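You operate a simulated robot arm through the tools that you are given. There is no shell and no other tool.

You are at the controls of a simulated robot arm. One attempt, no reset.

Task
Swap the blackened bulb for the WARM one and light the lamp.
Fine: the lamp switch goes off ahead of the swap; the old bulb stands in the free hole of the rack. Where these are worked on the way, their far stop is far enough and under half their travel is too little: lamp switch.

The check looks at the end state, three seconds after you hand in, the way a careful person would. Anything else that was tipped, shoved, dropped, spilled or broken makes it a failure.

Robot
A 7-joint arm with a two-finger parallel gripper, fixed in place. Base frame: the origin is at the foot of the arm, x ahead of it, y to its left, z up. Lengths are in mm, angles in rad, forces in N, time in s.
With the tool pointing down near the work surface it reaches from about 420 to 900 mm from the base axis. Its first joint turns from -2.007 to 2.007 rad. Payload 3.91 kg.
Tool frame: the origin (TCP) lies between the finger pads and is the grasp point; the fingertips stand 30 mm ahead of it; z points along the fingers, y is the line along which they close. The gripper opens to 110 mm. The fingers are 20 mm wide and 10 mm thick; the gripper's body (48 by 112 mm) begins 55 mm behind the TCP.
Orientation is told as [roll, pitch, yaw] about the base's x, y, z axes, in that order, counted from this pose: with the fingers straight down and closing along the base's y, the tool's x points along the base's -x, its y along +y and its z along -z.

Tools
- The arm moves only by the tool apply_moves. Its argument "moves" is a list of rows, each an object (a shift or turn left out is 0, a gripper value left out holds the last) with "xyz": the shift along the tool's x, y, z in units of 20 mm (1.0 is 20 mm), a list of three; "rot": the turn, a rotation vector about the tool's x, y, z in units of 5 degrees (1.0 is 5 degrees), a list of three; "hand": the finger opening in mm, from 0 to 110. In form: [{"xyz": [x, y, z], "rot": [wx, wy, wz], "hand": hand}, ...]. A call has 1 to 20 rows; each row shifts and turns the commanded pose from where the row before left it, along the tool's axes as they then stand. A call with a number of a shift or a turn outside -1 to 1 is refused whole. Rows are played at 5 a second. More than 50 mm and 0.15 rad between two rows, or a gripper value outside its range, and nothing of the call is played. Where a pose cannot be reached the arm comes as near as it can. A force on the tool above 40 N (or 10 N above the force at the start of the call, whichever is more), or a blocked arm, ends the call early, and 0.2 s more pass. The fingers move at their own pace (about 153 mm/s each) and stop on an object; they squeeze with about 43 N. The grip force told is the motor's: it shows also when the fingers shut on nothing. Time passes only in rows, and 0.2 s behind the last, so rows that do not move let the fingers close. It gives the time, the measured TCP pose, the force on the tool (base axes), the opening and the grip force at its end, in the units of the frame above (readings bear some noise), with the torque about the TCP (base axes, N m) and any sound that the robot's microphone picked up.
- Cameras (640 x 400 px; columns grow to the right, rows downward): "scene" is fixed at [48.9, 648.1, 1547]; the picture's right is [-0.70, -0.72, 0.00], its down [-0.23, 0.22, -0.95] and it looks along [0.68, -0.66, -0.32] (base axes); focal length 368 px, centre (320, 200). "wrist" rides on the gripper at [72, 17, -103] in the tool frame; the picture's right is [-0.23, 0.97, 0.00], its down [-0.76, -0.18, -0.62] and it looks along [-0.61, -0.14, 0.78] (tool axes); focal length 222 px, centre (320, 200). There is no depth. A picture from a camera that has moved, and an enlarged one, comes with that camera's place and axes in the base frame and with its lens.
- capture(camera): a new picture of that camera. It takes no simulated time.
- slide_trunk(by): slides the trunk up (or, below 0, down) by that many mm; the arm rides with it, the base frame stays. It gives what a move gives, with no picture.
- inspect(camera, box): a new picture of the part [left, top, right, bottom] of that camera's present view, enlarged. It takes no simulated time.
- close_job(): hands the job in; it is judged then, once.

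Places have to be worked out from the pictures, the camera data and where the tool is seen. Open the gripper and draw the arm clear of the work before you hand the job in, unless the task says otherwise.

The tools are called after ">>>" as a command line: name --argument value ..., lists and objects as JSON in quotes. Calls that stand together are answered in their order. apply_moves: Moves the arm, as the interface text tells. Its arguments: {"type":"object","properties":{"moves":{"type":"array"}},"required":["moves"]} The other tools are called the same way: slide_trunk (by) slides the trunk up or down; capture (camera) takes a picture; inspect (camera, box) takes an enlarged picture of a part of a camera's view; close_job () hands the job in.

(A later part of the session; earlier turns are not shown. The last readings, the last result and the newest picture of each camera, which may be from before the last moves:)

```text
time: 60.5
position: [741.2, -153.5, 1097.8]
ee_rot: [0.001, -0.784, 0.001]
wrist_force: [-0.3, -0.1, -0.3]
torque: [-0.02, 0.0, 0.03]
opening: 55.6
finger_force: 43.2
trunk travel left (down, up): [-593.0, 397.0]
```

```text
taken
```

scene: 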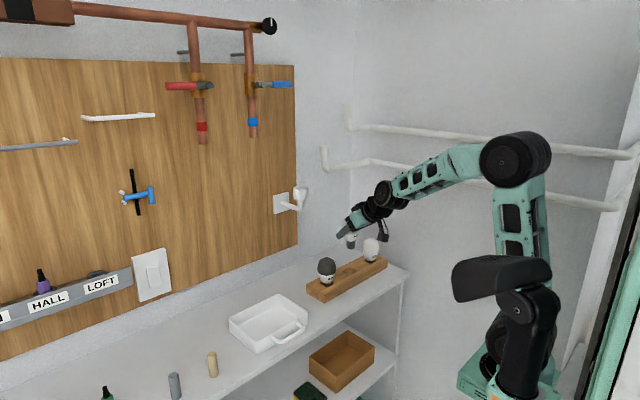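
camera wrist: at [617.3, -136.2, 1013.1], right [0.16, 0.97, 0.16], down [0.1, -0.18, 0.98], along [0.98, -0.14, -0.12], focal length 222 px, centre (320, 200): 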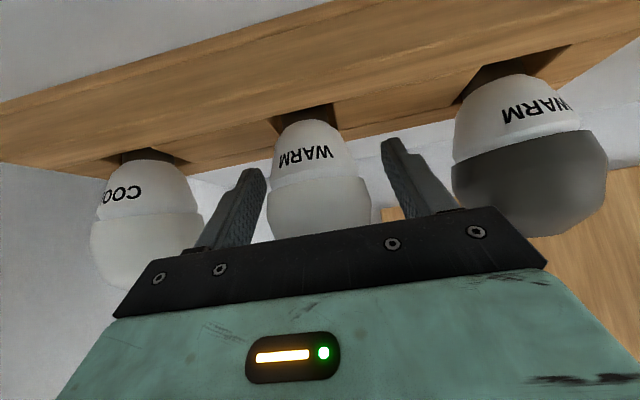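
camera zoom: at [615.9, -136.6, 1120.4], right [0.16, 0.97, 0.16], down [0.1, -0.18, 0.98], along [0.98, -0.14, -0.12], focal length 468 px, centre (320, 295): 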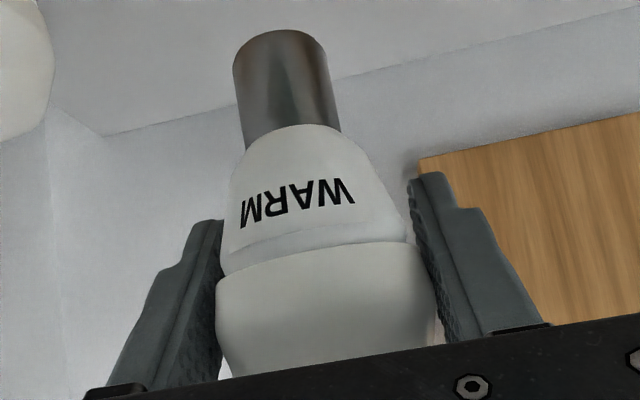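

The hold is solid. I'll raise the trunk so the bulb's base clears the socket rim by about 40 mm.

>>> slide_trunk --by 252

>>> apply_moves --moves '[{"xyz": [0, 0.77, 0]}, {"xyz": [0, 0.77, 0]}, {"xyz": [0, 0.77, 0]}, {"xyz": [0, 0.77, 0]}, {"xyz": [0, 0.77, 0]}, {"xyz": [0, 0.77, 0]}, {"xyz": [0, 0.77, 0]}, {"xyz": [0, 0.77, 0]}, {"xyz": [0, 0, 0]}]'

>>> capture --camera "wrist"

>>> inspect --camera "scene" --box '[260, 130, 380, 230]'

```text
time: 63.1
position: [741.3, -153.0, 1351.0]
ee_rot: [0.001, -0.787, 0.001]
wrist_force: [0.0, 0.0, -1.1]
torque: [0.01, 0.0, -0.01]
opening: 55.9
finger_force: 43.0
trunk travel left (down, up): [-845.0, 145.0]
```

```text
time: 65.1
position: [740.8, -31.7, 1349.0]
ee_rot: [0.001, -0.783, 0.003]
wrist_force: [0.2, 0.4, -0.1]
torque: [-0.02, 0.0, -0.03]
opening: 55.8
finger_force: 43.0
trunk travel left (down, up): [-845.0, 145.0]
```

```text
taken
camera wrist: at [615.4, -13.6, 1372.5], right [0.16, 0.97, 0.16], down [0.1, -0.18, 0.98], along [0.98, -0.14, -0.12], focal length 222 px, centre (320, 200)
```

wrist: 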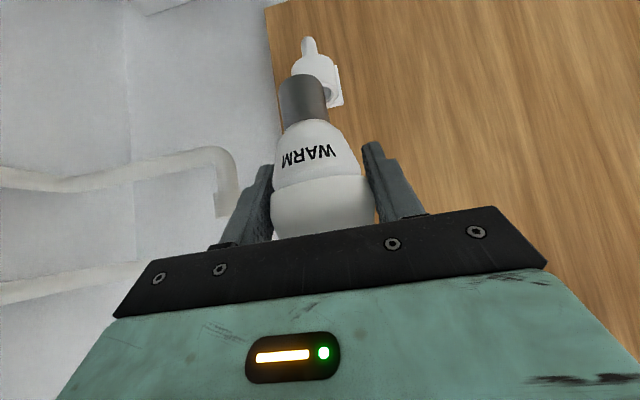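

```text
4.00 times, centred on (320, 180) of scene
camera zoom: at [48.9, 648.1, 1547.0], right [-0.7, -0.72, 0.0], down [-0.23, 0.22, -0.95], along [0.68, -0.66, -0.32], focal length 1471 px, centre (320, 280)
```

zoom: 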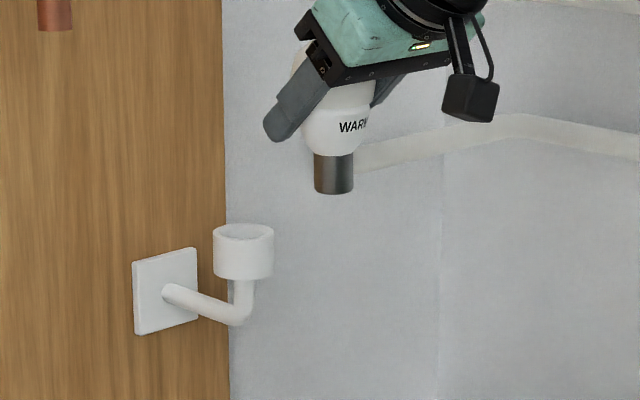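

Before inserting, I need accurate relative positions of the base and socket and any tilt of the bulb. I'll zoom both cameras.

>>> inspect --camera "scene" --box '[300, 130, 360, 190]'

>>> inspect --camera "wrist" --box '[250, 20, 400, 240]'

>>> inspect --camera "wrist" --box '[270, 20, 370, 130]'

>>> inspect --camera "scene" --box '[270, 170, 320, 217]'

```text
6.67 times, centred on (330, 160) of scene
camera zoom: at [48.9, 648.1, 1547.0], right [-0.7, -0.72, 0.0], down [-0.23, 0.22, -0.95], along [0.68, -0.66, -0.32], focal length 2451 px, centre (253, 467)
```

zoom: 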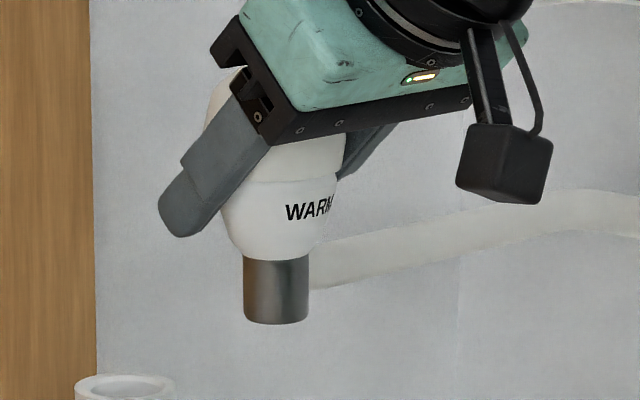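

```text
1.82 times, centred on (325, 130) of wrist
camera zoom: at [615.4, -13.6, 1372.5], right [0.16, 0.97, 0.16], down [0.1, -0.18, 0.98], along [0.98, -0.14, -0.12], focal length 404 px, centre (311, 327)
```

zoom: 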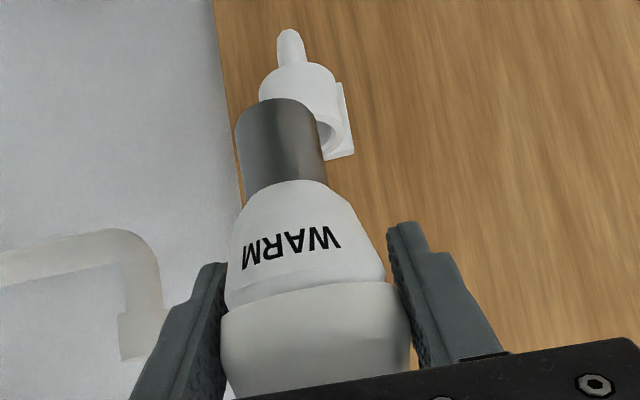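

```text
3.64 times, centred on (320, 75) of wrist
camera zoom: at [615.4, -13.6, 1372.5], right [0.16, 0.97, 0.16], down [0.1, -0.18, 0.98], along [0.98, -0.14, -0.12], focal length 808 px, centre (320, 654)
```

zoom: 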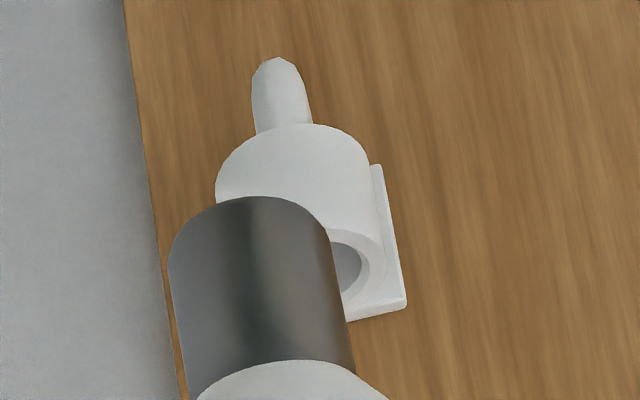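

```text
8.51 times, centred on (295, 194) of scene
camera zoom: at [48.9, 648.1, 1547.0], right [-0.7, -0.72, 0.0], down [-0.23, 0.22, -0.95], along [0.68, -0.66, -0.32], focal length 3129 px, centre (533, 255)
```

zoom: 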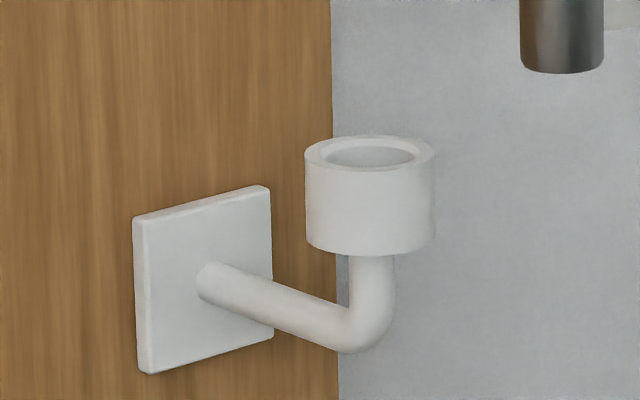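

The socket bore is about 30 mm and the base about 27 mm, and the bulb hangs vertical. The base needs to move about +91.5 mm in x and +1.8 mm in y to sit over the socket, so I'll go there at this height.

>>> apply_moves --moves '[{"xyz": [-0.647, 0.018, 0.647]}, {"xyz": [-0.647, 0.018, 0.647]}, {"xyz": [-0.647, 0.018, 0.647]}, {"xyz": [-0.647, 0.018, 0.647]}, {"xyz": [-0.647, 0.018, 0.647]}, {"xyz": [0, 0, 0]}]'

>>> inspect --camera "scene" --box '[275, 155, 325, 205]'

>>> inspect --camera "wrist" --box '[250, 0, 400, 140]'

```text
time: 66.5
position: [831.1, -27.8, 1349.7]
ee_rot: [0.001, -0.785, 0.002]
wrist_force: [0.6, -0.6, -0.5]
torque: [-0.02, -0.02, 0.01]
opening: 55.9
finger_force: 42.8
trunk travel left (down, up): [-845.0, 145.0]
```

```text
8.00 times, centred on (300, 180) of scene
camera zoom: at [48.9, 648.1, 1547.0], right [-0.7, -0.72, 0.0], down [-0.23, 0.22, -0.95], along [0.68, -0.66, -0.32], focal length 2941 px, centre (480, 360)
```

zoom: 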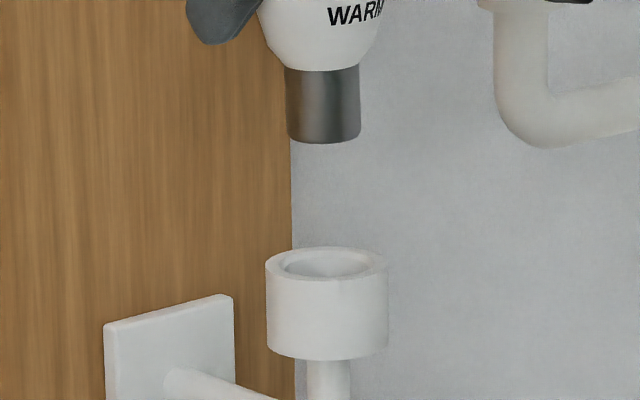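

```text
2.86 times, centred on (325, 70) of wrist
camera zoom: at [707.5, -11.5, 1371.8], right [0.16, 0.97, 0.16], down [0.1, -0.18, 0.98], along [0.98, -0.14, -0.12], focal length 635 px, centre (306, 571)
```

zoom: 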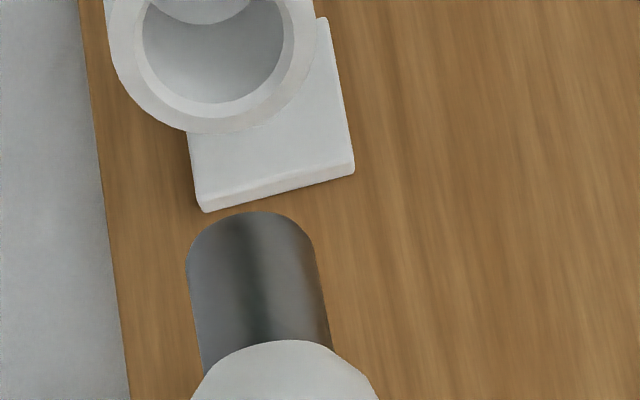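

Laterally it's aligned to within a fraction of a millimetre. The depth direction needs a closer view, so I'll lower to roughly 8–10 mm above the rim and look again.

>>> apply_moves --moves '[{"xyz": [0.168, 0, 0.168]}, {"xyz": [0.168, 0, 0.168]}, {"xyz": [0.168, 0, 0.168]}, {"xyz": [0.168, 0, 0.168]}, {"xyz": [0.168, 0, 0.168]}, {"xyz": [0.168, 0, 0.168]}, {"xyz": [0.168, 0, 0.168]}, {"xyz": [0, 0, 0]}, {"xyz": [0, 0, 0]}]'

>>> inspect --camera "scene" --box '[275, 160, 325, 210]'

>>> inspect --camera "wrist" --box '[260, 10, 370, 120]'

```text
time: 68.5
position: [831.9, -27.3, 1314.8]
ee_rot: [0.002, -0.785, 0.002]
wrist_force: [0.1, 0.3, -0.7]
torque: [0.03, 0.01, 0.0]
opening: 56.4
finger_force: 43.0
trunk travel left (down, up): [-845.0, 145.0]
```

```text
8.00 times, centred on (300, 185) of scene
camera zoom: at [48.9, 648.1, 1547.0], right [-0.7, -0.72, 0.0], down [-0.23, 0.22, -0.95], along [0.68, -0.66, -0.32], focal length 2941 px, centre (480, 320)
```

zoom: 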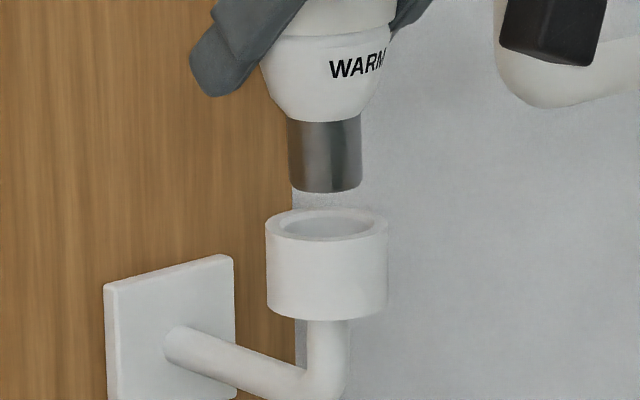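

```text
3.64 times, centred on (315, 65) of wrist
camera zoom: at [707.4, -11.5, 1338.7], right [0.16, 0.97, 0.16], down [0.1, -0.18, 0.98], along [0.98, -0.14, -0.12], focal length 808 px, centre (338, 691)
```

zoom: 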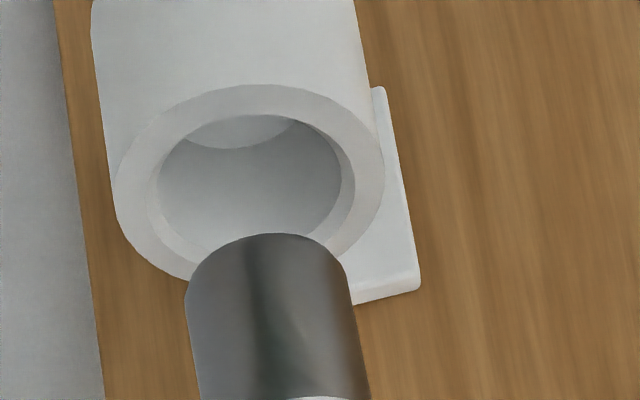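

The wrist view shows the open socket right under the base. I'll zoom tightly with both cameras to refine the last millimetre.

>>> inspect --camera "scene" --box '[288, 172, 314, 202]'

>>> inspect --camera "wrist" --box '[270, 20, 350, 100]'

```text
13.33 times, centred on (301, 187) of scene
camera zoom: at [48.9, 648.1, 1547.0], right [-0.7, -0.72, 0.0], down [-0.23, 0.22, -0.95], along [0.68, -0.66, -0.32], focal length 4902 px, centre (573, 373)
```

zoom: 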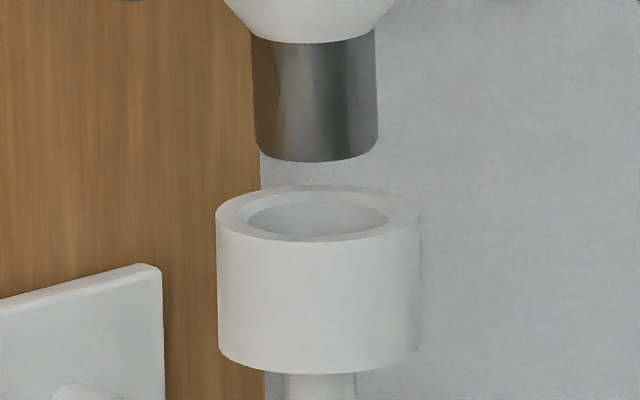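

```text
5.00 times, centred on (310, 60) of wrist
camera zoom: at [707.4, -11.5, 1338.7], right [0.16, 0.97, 0.16], down [0.1, -0.18, 0.98], along [0.98, -0.14, -0.12], focal length 1111 px, centre (370, 900)
```

zoom: 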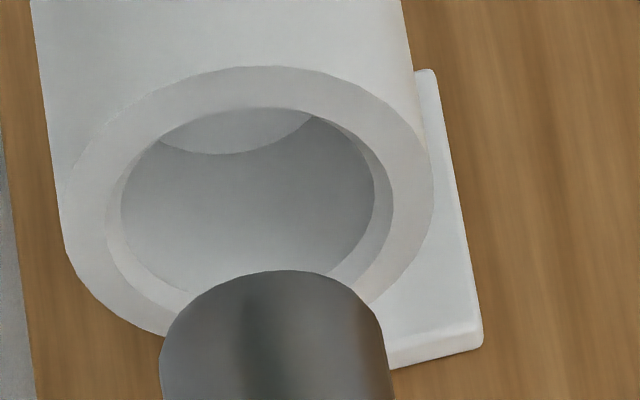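

The bore is about 31 mm with a chamfer, against a base of about 26.5 mm. Both views suggest a correction of roughly (+0.8, -0.8) mm. I'll apply that and lower in 3 mm steps while monitoring force.

>>> apply_moves --moves '[{"xyz": [-0.028, -0.04, 0.028]}, {"xyz": [0.106, 0, 0.106]}, {"xyz": [0.106, 0, 0.106]}, {"xyz": [0.106, 0, 0.106]}, {"xyz": [0.106, 0, 0.106]}, {"xyz": [0, 0, 0]}, {"xyz": [0, 0, 0]}]'

>>> inspect --camera "scene" --box '[288, 172, 314, 202]'

>>> inspect --camera "wrist" --box '[270, 20, 350, 120]'

```text
time: 70.1
position: [833.3, -28.6, 1303.6]
ee_rot: [-0.001, -0.785, 0.002]
wrist_force: [-0.3, 1.5, 0.0]
torque: [0.0, 0.0, 0.01]
opening: 56.1
finger_force: 42.7
trunk travel left (down, up): [-845.0, 145.0]
```

```text
13.33 times, centred on (301, 187) of scene
camera zoom: at [48.9, 648.1, 1547.0], right [-0.7, -0.72, 0.0], down [-0.23, 0.22, -0.95], along [0.68, -0.66, -0.32], focal length 4902 px, centre (573, 373)
```

zoom: 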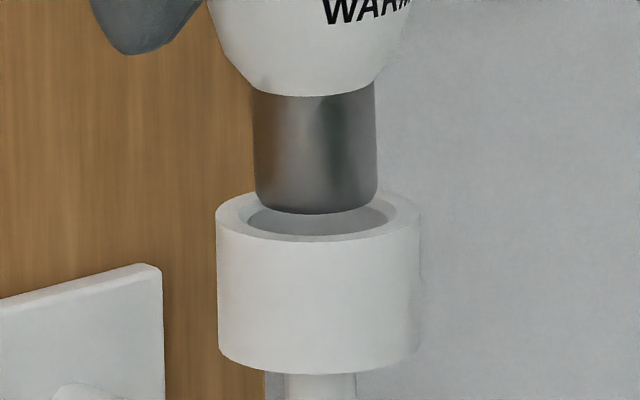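

```text
4.00 times, centred on (310, 70) of wrist
camera zoom: at [708.3, -12.0, 1326.7], right [0.16, 0.97, 0.16], down [0.1, -0.18, 0.98], along [0.98, -0.14, -0.12], focal length 888 px, centre (360, 720)
```

zoom: 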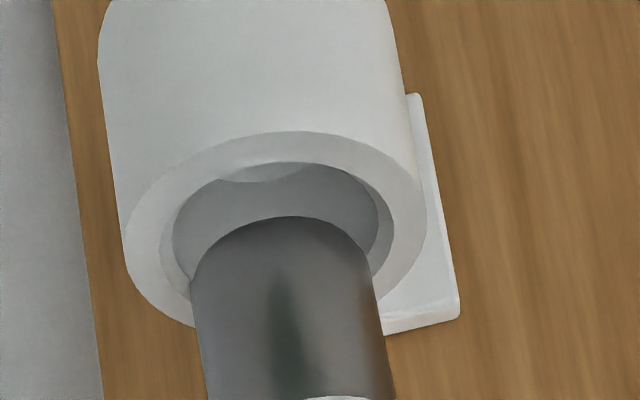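

The base is now about 4–5 mm above the rim and centred to roughly 0.5 mm in both views. I'll continue down in 2 mm steps.

>>> apply_moves --moves '[{"xyz": [0.071, 0, 0.071]}, {"xyz": [0.071, 0, 0.071]}, {"xyz": [0.071, 0, 0.071]}, {"xyz": [0.071, 0, 0.071]}, {"xyz": [0, 0, 0]}]'

>>> inspect --camera "scene" --box '[288, 172, 314, 202]'

>>> inspect --camera "wrist" --box '[270, 20, 350, 120]'

```text
time: 71.3
position: [833.5, -28.1, 1296.0]
ee_rot: [0.0, -0.785, 0.003]
wrist_force: [0.0, -0.4, -0.9]
torque: [-0.02, 0.02, 0.02]
opening: 55.9
finger_force: 43.1
trunk travel left (down, up): [-845.0, 145.0]
```

```text
13.33 times, centred on (301, 187) of scene
camera zoom: at [48.9, 648.1, 1547.0], right [-0.7, -0.72, 0.0], down [-0.23, 0.22, -0.95], along [0.68, -0.66, -0.32], focal length 4902 px, centre (573, 373)
```

zoom: 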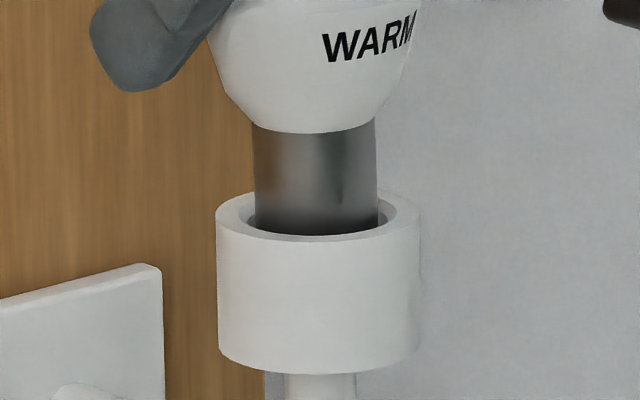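

```text
4.00 times, centred on (310, 70) of wrist
camera zoom: at [708.2, -11.8, 1318.5], right [0.16, 0.97, 0.16], down [0.1, -0.18, 0.98], along [0.98, -0.14, -0.12], focal length 888 px, centre (360, 720)
```

zoom: 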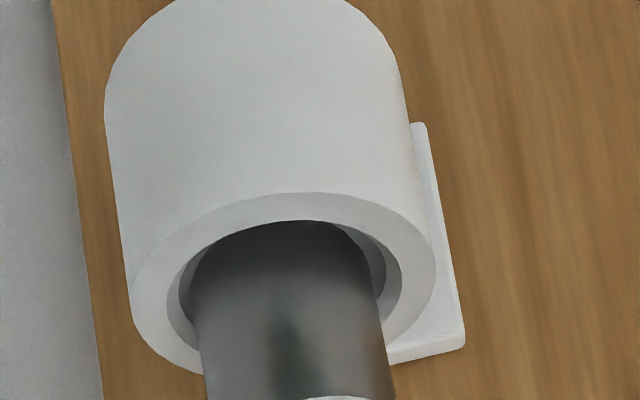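

The base is inside the bore with no contact force. I'll keep lowering.

>>> apply_moves --moves '[{"xyz": [0.106, 0, 0.106]}, {"xyz": [0.106, 0, 0.106]}, {"xyz": [0.071, 0, 0.071]}, {"xyz": [0, 0, 0]}]'

```text
time: 72.3
position: [832.7, -29.0, 1288.0]
ee_rot: [-0.002, -0.785, 0.003]
wrist_force: [0.6, 0.3, -0.8]
torque: [-0.03, 0.01, -0.01]
opening: 55.9
finger_force: 42.4
trunk travel left (down, up): [-845.0, 145.0]
```

No force yet, so I'll continue with 2 mm steps toward the expected seat at TCP z≈1278–1284.

>>> apply_moves --moves '[{"xyz": [0.071, 0, 0.071]}, {"xyz": [0.071, 0, 0.071]}, {"xyz": [0, 0, 0]}]'

>>> inspect --camera "scene" --box '[285, 160, 315, 202]'

>>> inspect --camera "wrist" --box '[260, 40, 390, 240]'

```text
time: 73.1
position: [833.1, -28.5, 1284.7]
ee_rot: [0.0, -0.784, 0.002]
wrist_force: [-0.2, -0.5, -0.1]
torque: [0.02, -0.02, 0.01]
opening: 55.9
finger_force: 42.3
trunk travel left (down, up): [-845.0, 145.0]
```

```text
9.52 times, centred on (300, 181) of scene
camera zoom: at [48.9, 648.1, 1547.0], right [-0.7, -0.72, 0.0], down [-0.23, 0.22, -0.95], along [0.68, -0.66, -0.32], focal length 3502 px, centre (510, 381)
```

zoom: 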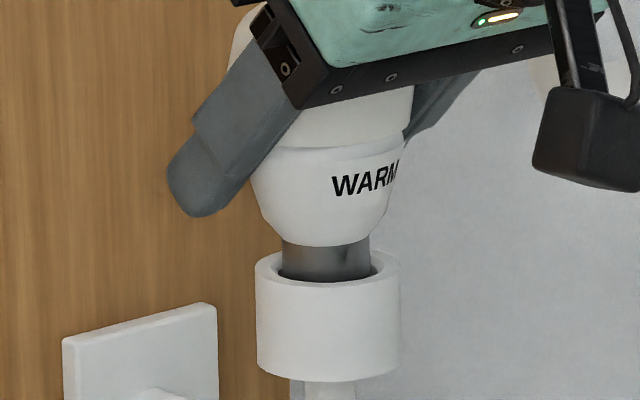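

```text
2.00 times, centred on (325, 140) of wrist
camera zoom: at [707.8, -11.5, 1306.9], right [0.16, 0.97, 0.16], down [0.1, -0.18, 0.98], along [0.98, -0.14, -0.12], focal length 444 px, centre (310, 320)
```

zoom: 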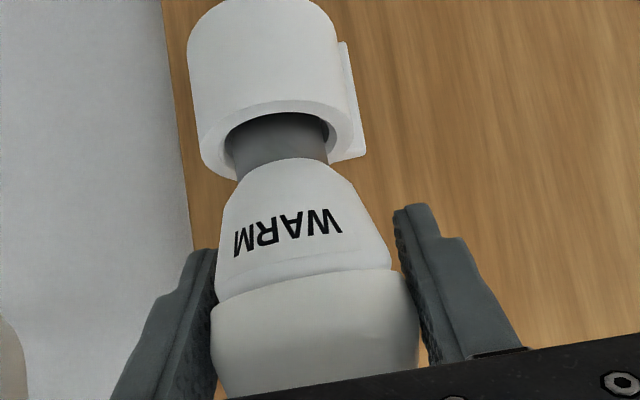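

The cone is still about 6 mm higher than the old bulb sat, so I'll continue down a few more millimetres.

>>> apply_moves --moves '[{"xyz": [0.071, 0, 0.071]}, {"xyz": [0.071, 0, 0.071]}, {"xyz": [0, 0, 0]}]'

```text
time: 73.9
position: [832.6, -30.1, 1280.4]
ee_rot: [0.0, -0.785, 0.002]
wrist_force: [-0.4, -0.2, -0.6]
torque: [-0.01, 0.01, -0.01]
opening: 56.0
finger_force: 43.0
trunk travel left (down, up): [-845.0, 145.0]
```

Still no resistance. I'll take the next small steps.

>>> apply_moves --moves '[{"xyz": [0.053, 0, 0.053]}, {"xyz": [0.053, 0, 0.053]}, {"xyz": [0, 0, 0]}]'

>>> inspect --camera "scene" --box '[285, 160, 315, 202]'

```text
time: 74.7
position: [833.7, -28.2, 1278.5]
ee_rot: [0.001, -0.786, 0.0]
wrist_force: [0.4, -0.2, 0.2]
torque: [0.04, 0.02, 0.02]
opening: 55.9
finger_force: 43.1
trunk travel left (down, up): [-845.0, 145.0]
```

```text
9.52 times, centred on (300, 181) of scene
camera zoom: at [48.9, 648.1, 1547.0], right [-0.7, -0.72, 0.0], down [-0.23, 0.22, -0.95], along [0.68, -0.66, -0.32], focal length 3502 px, centre (510, 381)
```

zoom: 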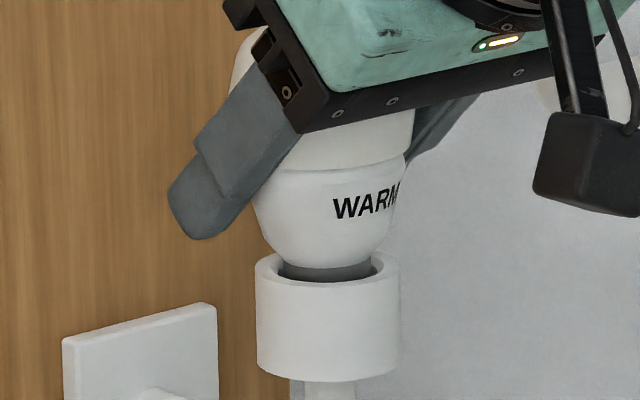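

The gap now matches the old seated look. I'll take 1 mm steps to feel the seat.

>>> apply_moves --moves '[{"xyz": [0.036, 0, 0.036]}, {"xyz": [0.036, 0, 0.036]}, {"xyz": [0, 0, 0]}]'

```text
time: 75.5
position: [832.0, -29.8, 1277.5]
ee_rot: [0.002, -0.79, 0.0]
wrist_force: [0.8, -0.4, 10.5]
torque: [0.06, -0.05, 0.02]
opening: 55.9
finger_force: 43.5
trunk travel left (down, up): [-845.0, 145.0]
```

There's 10.5 N of upward force, so the bulb has reached its seat. I'll press slightly more to be sure it's fully home.

>>> apply_moves --moves '[{"xyz": [0.036, 0, 0.036]}, {"xyz": [0, 0, 0]}]'

>>> inspect --camera "scene" --box '[285, 160, 315, 202]'

>>> inspect --camera "wrist" --box '[220, 0, 440, 250]'

```text
time: 76.1
position: [832.9, -30.3, 1277.8]
ee_rot: [0.001, -0.791, 0.003]
wrist_force: [2.2, -0.7, 19.6]
torque: [0.15, 0.01, -0.03]
opening: 56.1
finger_force: 43.0
trunk travel left (down, up): [-845.0, 145.0]
```

```text
9.52 times, centred on (300, 181) of scene
camera zoom: at [48.9, 648.1, 1547.0], right [-0.7, -0.72, 0.0], down [-0.23, 0.22, -0.95], along [0.68, -0.66, -0.32], focal length 3502 px, centre (510, 381)
```

zoom: 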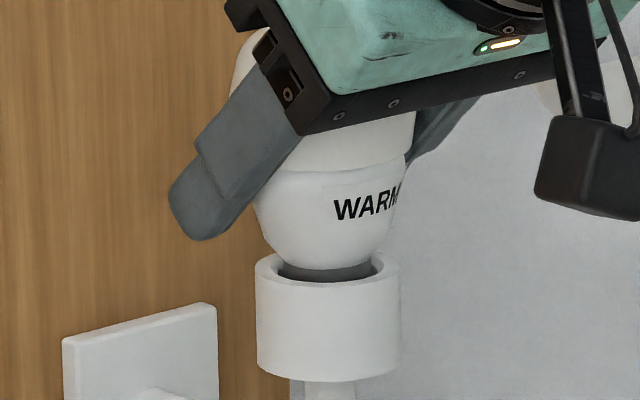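

```text
1.60 times, centred on (330, 125) of wrist
camera zoom: at [707.3, -11.9, 1299.0], right [0.16, 0.97, 0.16], down [0.09, -0.18, 0.98], along [0.98, -0.14, -0.12], focal length 355 px, centre (304, 320)
```

zoom: 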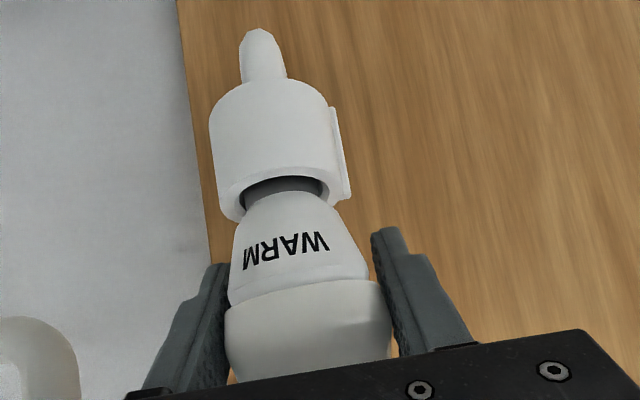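

The bulb is firmly seated (about 20 N, no further travel) and looks like the old one did. I'll relieve the load, open the fingers and check that it stays put.

>>> apply_moves --moves '[{"xyz": [-0.055, 0, -0.055]}, {"xyz": [0, 0, 0]}, {"xyz": [0, 0, 0], "hand": 66}, {"xyz": [0, 0, 0], "hand": 80}, {"xyz": [0, 0, 0]}]'

>>> inspect --camera "scene" --box '[285, 160, 315, 202]'

>>> inspect --camera "wrist" --box '[220, 0, 440, 250]'

```text
time: 77.3
position: [832.8, -29.4, 1276.5]
ee_rot: [0.0, -0.784, 0.003]
wrist_force: [0.9, -0.9, 0.1]
torque: [0.02, -0.04, -0.02]
opening: 80.2
finger_force: 0.0
trunk travel left (down, up): [-845.0, 145.0]
```

```text
9.52 times, centred on (300, 181) of scene
camera zoom: at [48.9, 648.1, 1547.0], right [-0.7, -0.72, 0.0], down [-0.23, 0.22, -0.95], along [0.68, -0.66, -0.32], focal length 3502 px, centre (510, 381)
```

zoom: 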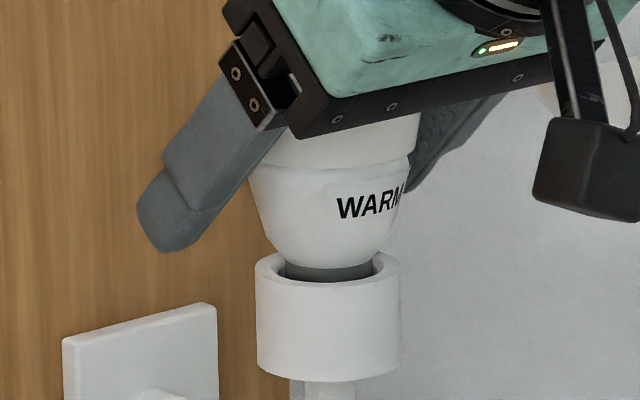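

```text
1.60 times, centred on (330, 125) of wrist
camera zoom: at [707.4, -11.4, 1298.6], right [0.16, 0.97, 0.16], down [0.1, -0.18, 0.98], along [0.98, -0.14, -0.12], focal length 355 px, centre (304, 320)
```

zoom: 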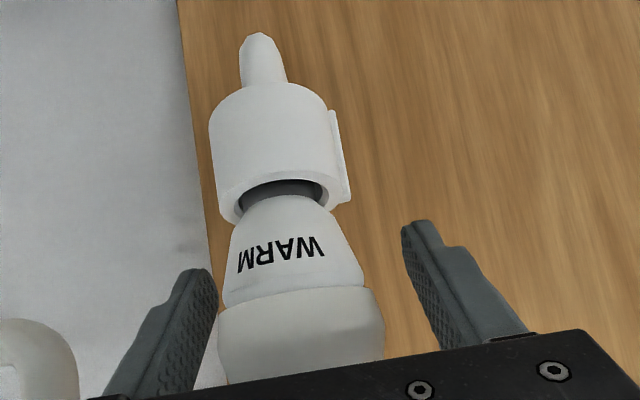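

WARM is seated and released. I'll withdraw along the finger direction away from the lamp.

>>> apply_moves --moves '[{"xyz": [0, 0, -0.5]}, {"xyz": [0, 0, -0.8]}, {"xyz": [0, 0, -0.9]}, {"xyz": [0, 0, -0.9]}, {"xyz": [0, 0, -0.9]}, {"xyz": [0.5, 0, -0.7]}, {"xyz": [0.5, 0, -0.7]}, {"xyz": [0, 0, 0]}]'

>>> capture --camera "wrist"

>>> inspect --camera "scene" --box '[265, 140, 325, 220]'

```text
time: 79.1
position: [742.1, -29.7, 1337.4]
ee_rot: [0.002, -0.785, 0.002]
wrist_force: [-0.9, 0.3, 0.0]
torque: [-0.01, 0.02, -0.02]
opening: 79.7
finger_force: 0.1
trunk travel left (down, up): [-845.0, 145.0]
```

```text
taken
camera wrist: at [616.1, -11.6, 1359.7], right [0.16, 0.97, 0.16], down [0.1, -0.18, 0.98], along [0.98, -0.14, -0.12], focal length 222 px, centre (320, 200)
```

wrist: 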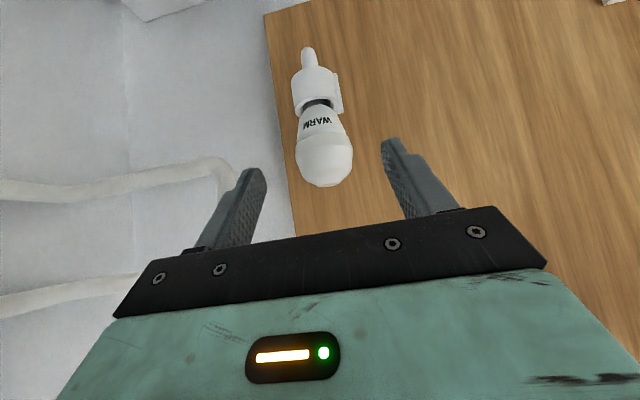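

```text
5.00 times, centred on (295, 180) of scene
camera zoom: at [48.9, 648.1, 1547.0], right [-0.7, -0.72, 0.0], down [-0.23, 0.22, -0.95], along [0.68, -0.66, -0.32], focal length 1838 px, centre (445, 300)
```

zoom: 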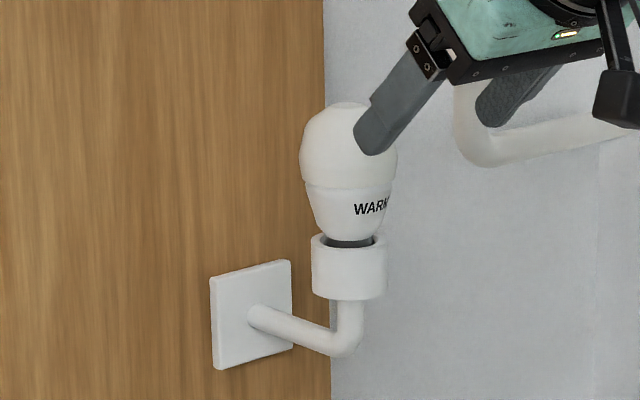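

The seat depth matches the old bulb exactly, the bulb stands upright, and the lamp is dark, consistent with the switch being off. I'll close the fingers, move to +y away from the lamp, and lower the trunk for the switch.

>>> apply_moves --moves '[{"xyz": [0, 1, 0], "hand": 0}, {"xyz": [0, 1, 0]}, {"xyz": [0, 1, 0]}, {"xyz": [0, 1, 0]}, {"xyz": [0, 1, 0]}, {"xyz": [0, 1, 0]}, {"xyz": [0, 0, 0]}]'

>>> slide_trunk --by -230

>>> capture --camera "scene"

```text
time: 80.7
position: [741.6, 90.5, 1336.6]
ee_rot: [0.0, -0.785, 0.003]
wrist_force: [0.1, 0.5, 0.6]
torque: [0.01, -0.01, 0.0]
opening: 0.1
finger_force: 37.4
trunk travel left (down, up): [-845.0, 145.0]
```

```text
time: 83.1
position: [740.3, 90.5, 1106.7]
ee_rot: [0.0, -0.784, 0.001]
wrist_force: [-0.2, 0.0, 0.7]
torque: [-0.01, -0.01, 0.0]
opening: 0.0
finger_force: 37.4
trunk travel left (down, up): [-615.0, 375.0]
```

```text
taken
```

scene: 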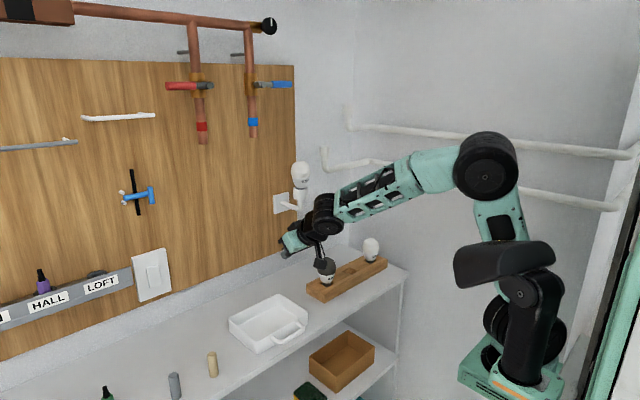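

The posture is good, with the elbow above and clear of the head. I'll add about 20° of yaw toward the switch while moving further in +y, to keep the arm plane well away from the head.

>>> apply_moves --moves '[{"xyz": [0, 0.8, 0], "rot": [-0.7, 0, -0.7]}, {"xyz": [0, 0.8, 0.1], "rot": [-0.7, 0, -0.7]}, {"xyz": [0, 0.8, 0.2], "rot": [-0.7, 0, -0.7]}, {"xyz": [0, 0.8, 0.2], "rot": [-0.7, 0, -0.7]}, {"xyz": [0, 0, 0]}]'

>>> capture --camera "scene"

```text
time: 84.3
position: [737.8, 156.6, 1100.0]
ee_rot: [0.0, -0.785, 0.348]
wrist_force: [0.6, 0.1, -0.1]
torque: [0.03, 0.01, 0.0]
opening: 0.0
finger_force: 38.0
trunk travel left (down, up): [-615.0, 375.0]
```

```text
taken
```

scene: 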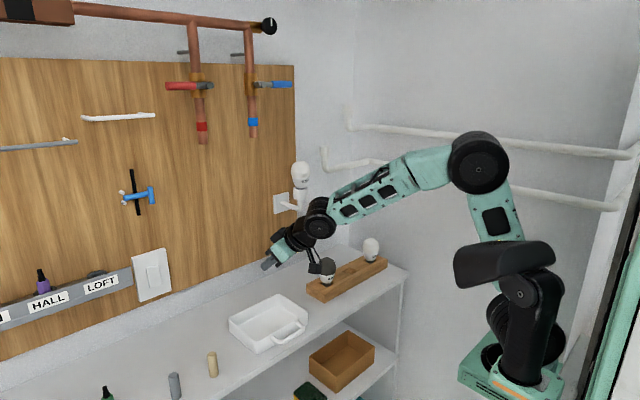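

The pose is clean. I'll continue to about (778, 307, 1100).

>>> apply_moves --moves '[{"xyz": [-0.393, 0.796, 0.393]}, {"xyz": [-0.393, 0.796, 0.393]}, {"xyz": [-0.393, 0.796, 0.393]}, {"xyz": [-0.393, 0.796, 0.393]}, {"xyz": [-0.393, 0.796, 0.393]}, {"xyz": [-0.393, 0.796, 0.393]}, {"xyz": [-0.393, 0.796, 0.393]}, {"xyz": [-0.393, 0.796, 0.393]}, {"xyz": [0, 0, 0]}]'

>>> capture --camera "scene"

>>> capture --camera "wrist"

```text
time: 86.3
position: [781.2, 305.7, 1100.4]
ee_rot: [0.0, -0.786, 0.347]
wrist_force: [-0.2, 0.0, -0.1]
torque: [0.02, 0.02, -0.02]
opening: 0.4
finger_force: 37.5
trunk travel left (down, up): [-615.0, 375.0]
```

```text
taken
```

scene: 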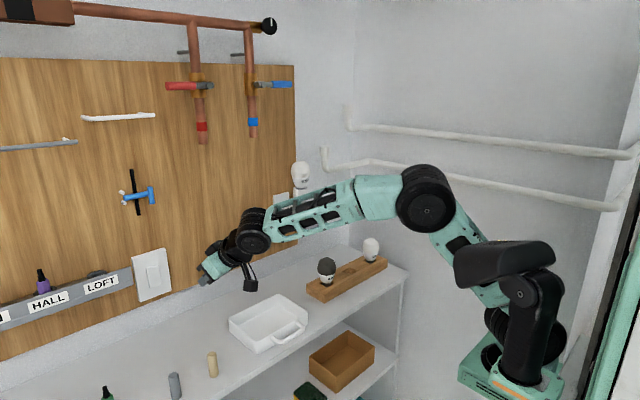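

```text
taken
camera wrist: at [657.9, 280.1, 1123.5], right [-0.18, 0.97, 0.16], down [0.15, -0.13, 0.98], along [0.97, 0.2, -0.12], focal length 222 px, centre (320, 200)
```

wrist: 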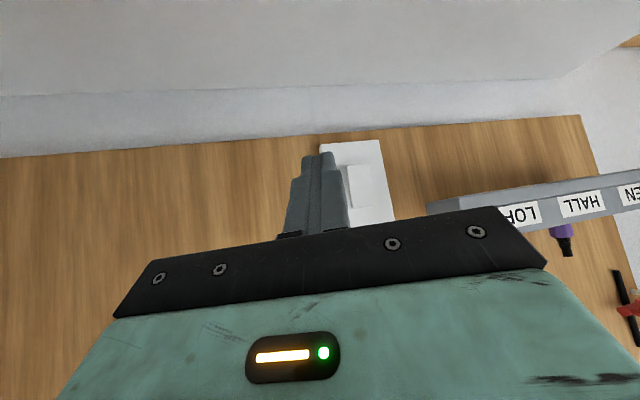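

The arm is well clear of the head, and the switch is just ahead-left. I'll pitch to 55° and move to a pre-press point in front of the rocker's proud lower half.

>>> apply_moves --moves '[{"rot": [0, -1, 0]}, {"rot": [0, -1, 0]}, {"xyz": [-0.218, 0.394, 0.768]}, {"xyz": [-0.218, 0.394, 0.768]}, {"xyz": [-0.218, 0.394, 0.768]}, {"xyz": [-0.218, 0.394, 0.768]}, {"xyz": [-0.218, 0.394, 0.768]}, {"xyz": [-0.218, 0.394, 0.768]}, {"xyz": [0, 0, 0]}]'

>>> capture --camera "wrist"

>>> capture --camera "scene"

```text
time: 88.3
position: [850.3, 381.8, 1068.2]
ee_rot: [-0.001, -0.961, 0.346]
wrist_force: [0.3, -0.2, 0.1]
torque: [0.0, -0.02, 0.0]
opening: 0.0
finger_force: 37.0
trunk travel left (down, up): [-615.0, 375.0]
```

```text
taken
camera wrist: at [724.8, 354.9, 1069.6], right [-0.21, 0.96, 0.19], down [-0.01, -0.19, 0.98], along [0.98, 0.2, 0.05], focal length 222 px, centre (320, 200)
```

wrist: 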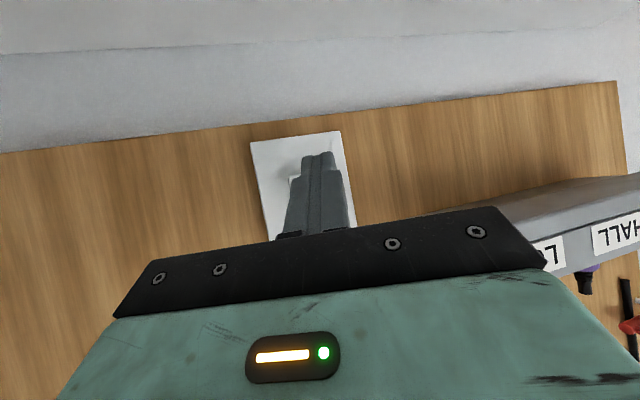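

```text
taken
```

scene: 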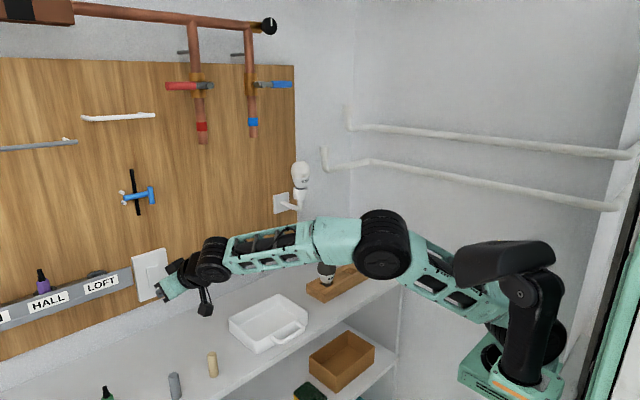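

I'll verify fingertip versus rocker alignment before pressing.

>>> inspect --camera "wrist" --box '[230, 110, 400, 250]'

>>> inspect --camera "scene" --box '[110, 235, 210, 310]'

```text
2.86 times, centred on (315, 180) of wrist
camera zoom: at [724.8, 354.9, 1069.6], right [-0.21, 0.96, 0.19], down [-0.01, -0.19, 0.98], along [0.98, 0.2, 0.05], focal length 635 px, centre (334, 257)
```

zoom: 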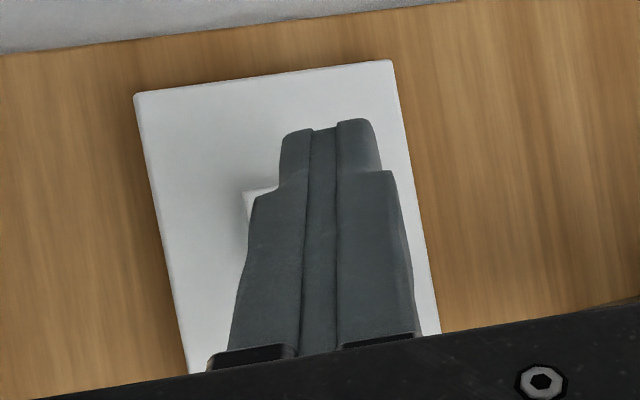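

```text
5.33 times, centred on (160, 272) of scene
camera zoom: at [48.9, 648.1, 1547.0], right [-0.7, -0.72, 0.0], down [-0.23, 0.22, -0.95], along [0.68, -0.66, -0.32], focal length 1961 px, centre (1173, -187)
```

zoom: 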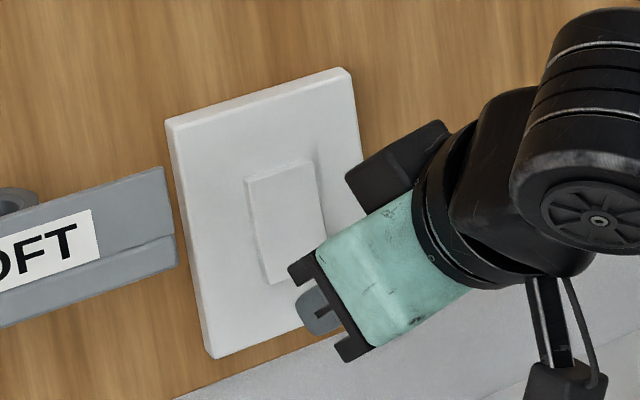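

The fingertip lines up with the rocker's lower half, so I'll raise it about 4 mm for margin from the bottom edge. Then I'll press along +x in small steps.

>>> apply_moves --moves '[{"xyz": [-0.164, 0, -0.115]}, {"xyz": [-0.126, -0.08, 0.18]}, {"xyz": [-0.126, -0.08, 0.18]}, {"xyz": [-0.126, -0.08, 0.18]}, {"xyz": [-0.054, -0.034, 0.077]}, {"xyz": [-0.054, -0.034, 0.077]}, {"xyz": [0, 0, 0]}]'

```text
time: 89.9
position: [868.1, 380.3, 1072.2]
ee_rot: [0.0, -0.96, 0.347]
wrist_force: [0.3, 0.5, 0.2]
torque: [-0.02, -0.03, -0.05]
opening: 0.1
finger_force: 38.1
trunk travel left (down, up): [-615.0, 375.0]
```

No contact yet, with the edge at about x≈900. I'll continue in 2 mm steps.

>>> apply_moves --moves '[{"xyz": [-0.054, -0.034, 0.077]}, {"xyz": [-0.054, -0.034, 0.077]}, {"xyz": [-0.054, -0.034, 0.077]}, {"xyz": [0, 0, 0]}]'

>>> inspect --camera "scene" --box '[265, 140, 325, 220]'

```text
time: 90.9
position: [873.0, 380.0, 1071.5]
ee_rot: [0.0, -0.96, 0.346]
wrist_force: [-1.7, -0.3, -1.2]
torque: [-0.01, 0.02, 0.0]
opening: 0.0
finger_force: 37.8
trunk travel left (down, up): [-615.0, 375.0]
```

```text
5.00 times, centred on (295, 180) of scene
camera zoom: at [48.9, 648.1, 1547.0], right [-0.7, -0.72, 0.0], down [-0.23, 0.22, -0.95], along [0.68, -0.66, -0.32], focal length 1838 px, centre (445, 300)
```

zoom: 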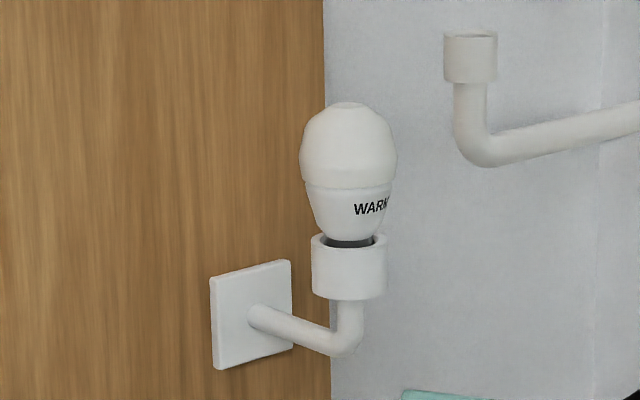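

Contact is starting at about 1.7 N and the lamp is still dark. I'll continue pressing toward the far stop.

>>> apply_moves --moves '[{"xyz": [-0.054, -0.034, 0.077]}, {"xyz": [-0.054, -0.034, 0.077]}, {"xyz": [-0.054, -0.034, 0.077]}, {"xyz": [0, 0, 0]}]'

>>> inspect --camera "scene" --box '[265, 140, 325, 220]'

>>> inspect --camera "scene" --box '[110, 235, 210, 310]'

```text
time: 91.9
position: [877.2, 381.0, 1072.9]
ee_rot: [0.0, -0.959, 0.348]
wrist_force: [-24.5, -9.1, 0.2]
torque: [-0.06, 0.23, -0.29]
opening: 0.2
finger_force: 37.4
trunk travel left (down, up): [-615.0, 375.0]
```

```text
5.00 times, centred on (295, 180) of scene
camera zoom: at [48.9, 648.1, 1547.0], right [-0.7, -0.72, 0.0], down [-0.23, 0.22, -0.95], along [0.68, -0.66, -0.32], focal length 1838 px, centre (445, 300)
```

zoom: 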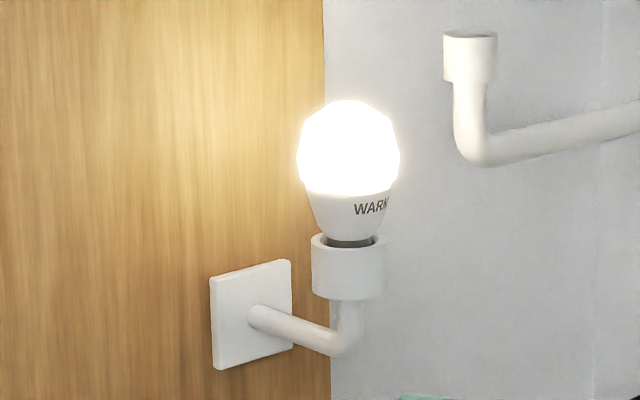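

```text
5.33 times, centred on (160, 272) of scene
camera zoom: at [48.9, 648.1, 1547.0], right [-0.7, -0.72, 0.0], down [-0.23, 0.22, -0.95], along [0.68, -0.66, -0.32], focal length 1961 px, centre (1173, -187)
```

zoom: 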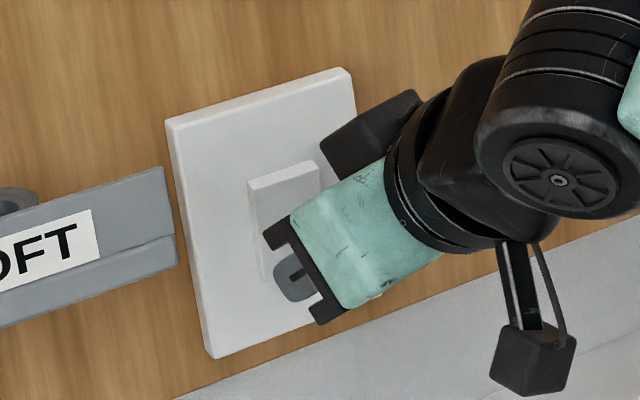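

The lamp is lit and the rocker is hard against its stop at about 24 N. I'll back straight off from the switch.

>>> apply_moves --moves '[{"xyz": [0.135, 0.086, -0.193]}, {"xyz": [0.43, 0.274, -0.616]}, {"xyz": [0.43, 0.274, -0.616]}, {"xyz": [0.43, 0.274, -0.616]}, {"xyz": [0.43, 0.274, -0.616]}, {"xyz": [0, 0, 0]}]'

>>> capture --camera "scene"

>>> inspect --camera "scene" --box '[110, 235, 210, 310]'

```text
time: 93.3
position: [811.2, 380.7, 1073.6]
ee_rot: [-0.001, -0.96, 0.348]
wrist_force: [0.4, 0.4, 0.0]
torque: [0.02, -0.02, 0.03]
opening: 0.4
finger_force: 38.3
trunk travel left (down, up): [-615.0, 375.0]
```

```text
taken
```

scene: 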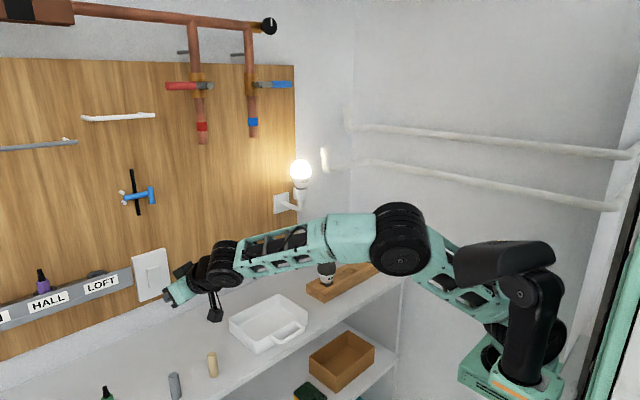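

```text
5.33 times, centred on (160, 272) of scene
camera zoom: at [48.9, 648.1, 1547.0], right [-0.7, -0.72, 0.0], down [-0.23, 0.22, -0.95], along [0.68, -0.66, -0.32], focal length 1961 px, centre (1173, -187)
```

zoom: 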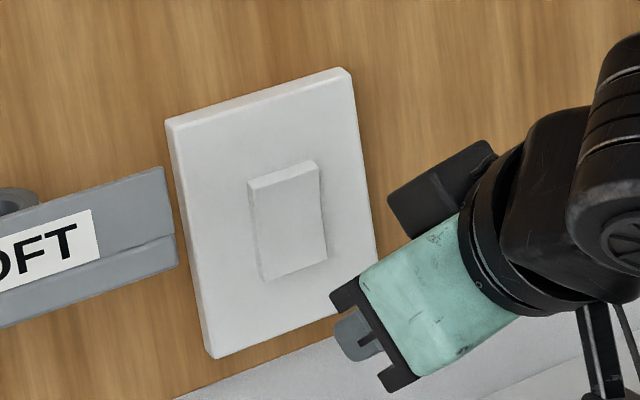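

The lamp stays lit and the rocker is fully over. I'll retrace the approach path to draw the arm clear.

>>> apply_moves --moves '[{"xyz": [0.11, -0.753, -0.745]}, {"xyz": [0.11, -0.753, -0.745]}, {"xyz": [0.11, -0.753, -0.745]}, {"xyz": [0.11, -0.753, -0.745]}, {"rot": [0, 1, 0]}, {"rot": [0, 1, 0]}, {"xyz": [0.393, -0.796, -0.393]}, {"xyz": [0.393, -0.796, -0.393]}, {"xyz": [0.393, -0.796, -0.393]}, {"xyz": [0.393, -0.796, -0.393]}, {"xyz": [0.393, -0.796, -0.393]}, {"xyz": [0.393, -0.796, -0.393]}, {"xyz": [0.393, -0.796, -0.393]}, {"xyz": [0, 0, 0]}]'

>>> capture --camera "scene"

```text
time: 96.3
position: [745.3, 173.5, 1099.1]
ee_rot: [-0.001, -0.786, 0.349]
wrist_force: [0.2, -0.3, -0.2]
torque: [0.01, 0.0, 0.01]
opening: 0.0
finger_force: 37.7
trunk travel left (down, up): [-615.0, 375.0]
```

```text
taken
```

scene: 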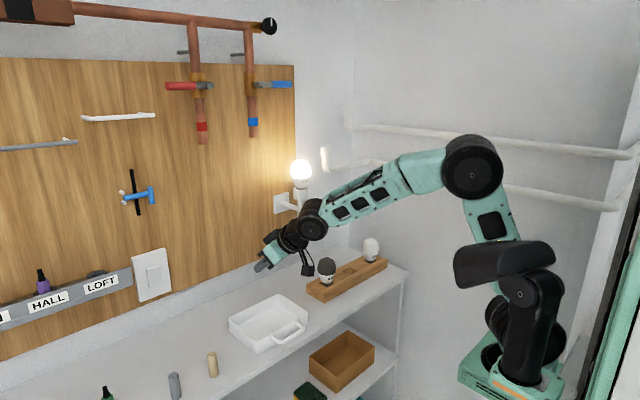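

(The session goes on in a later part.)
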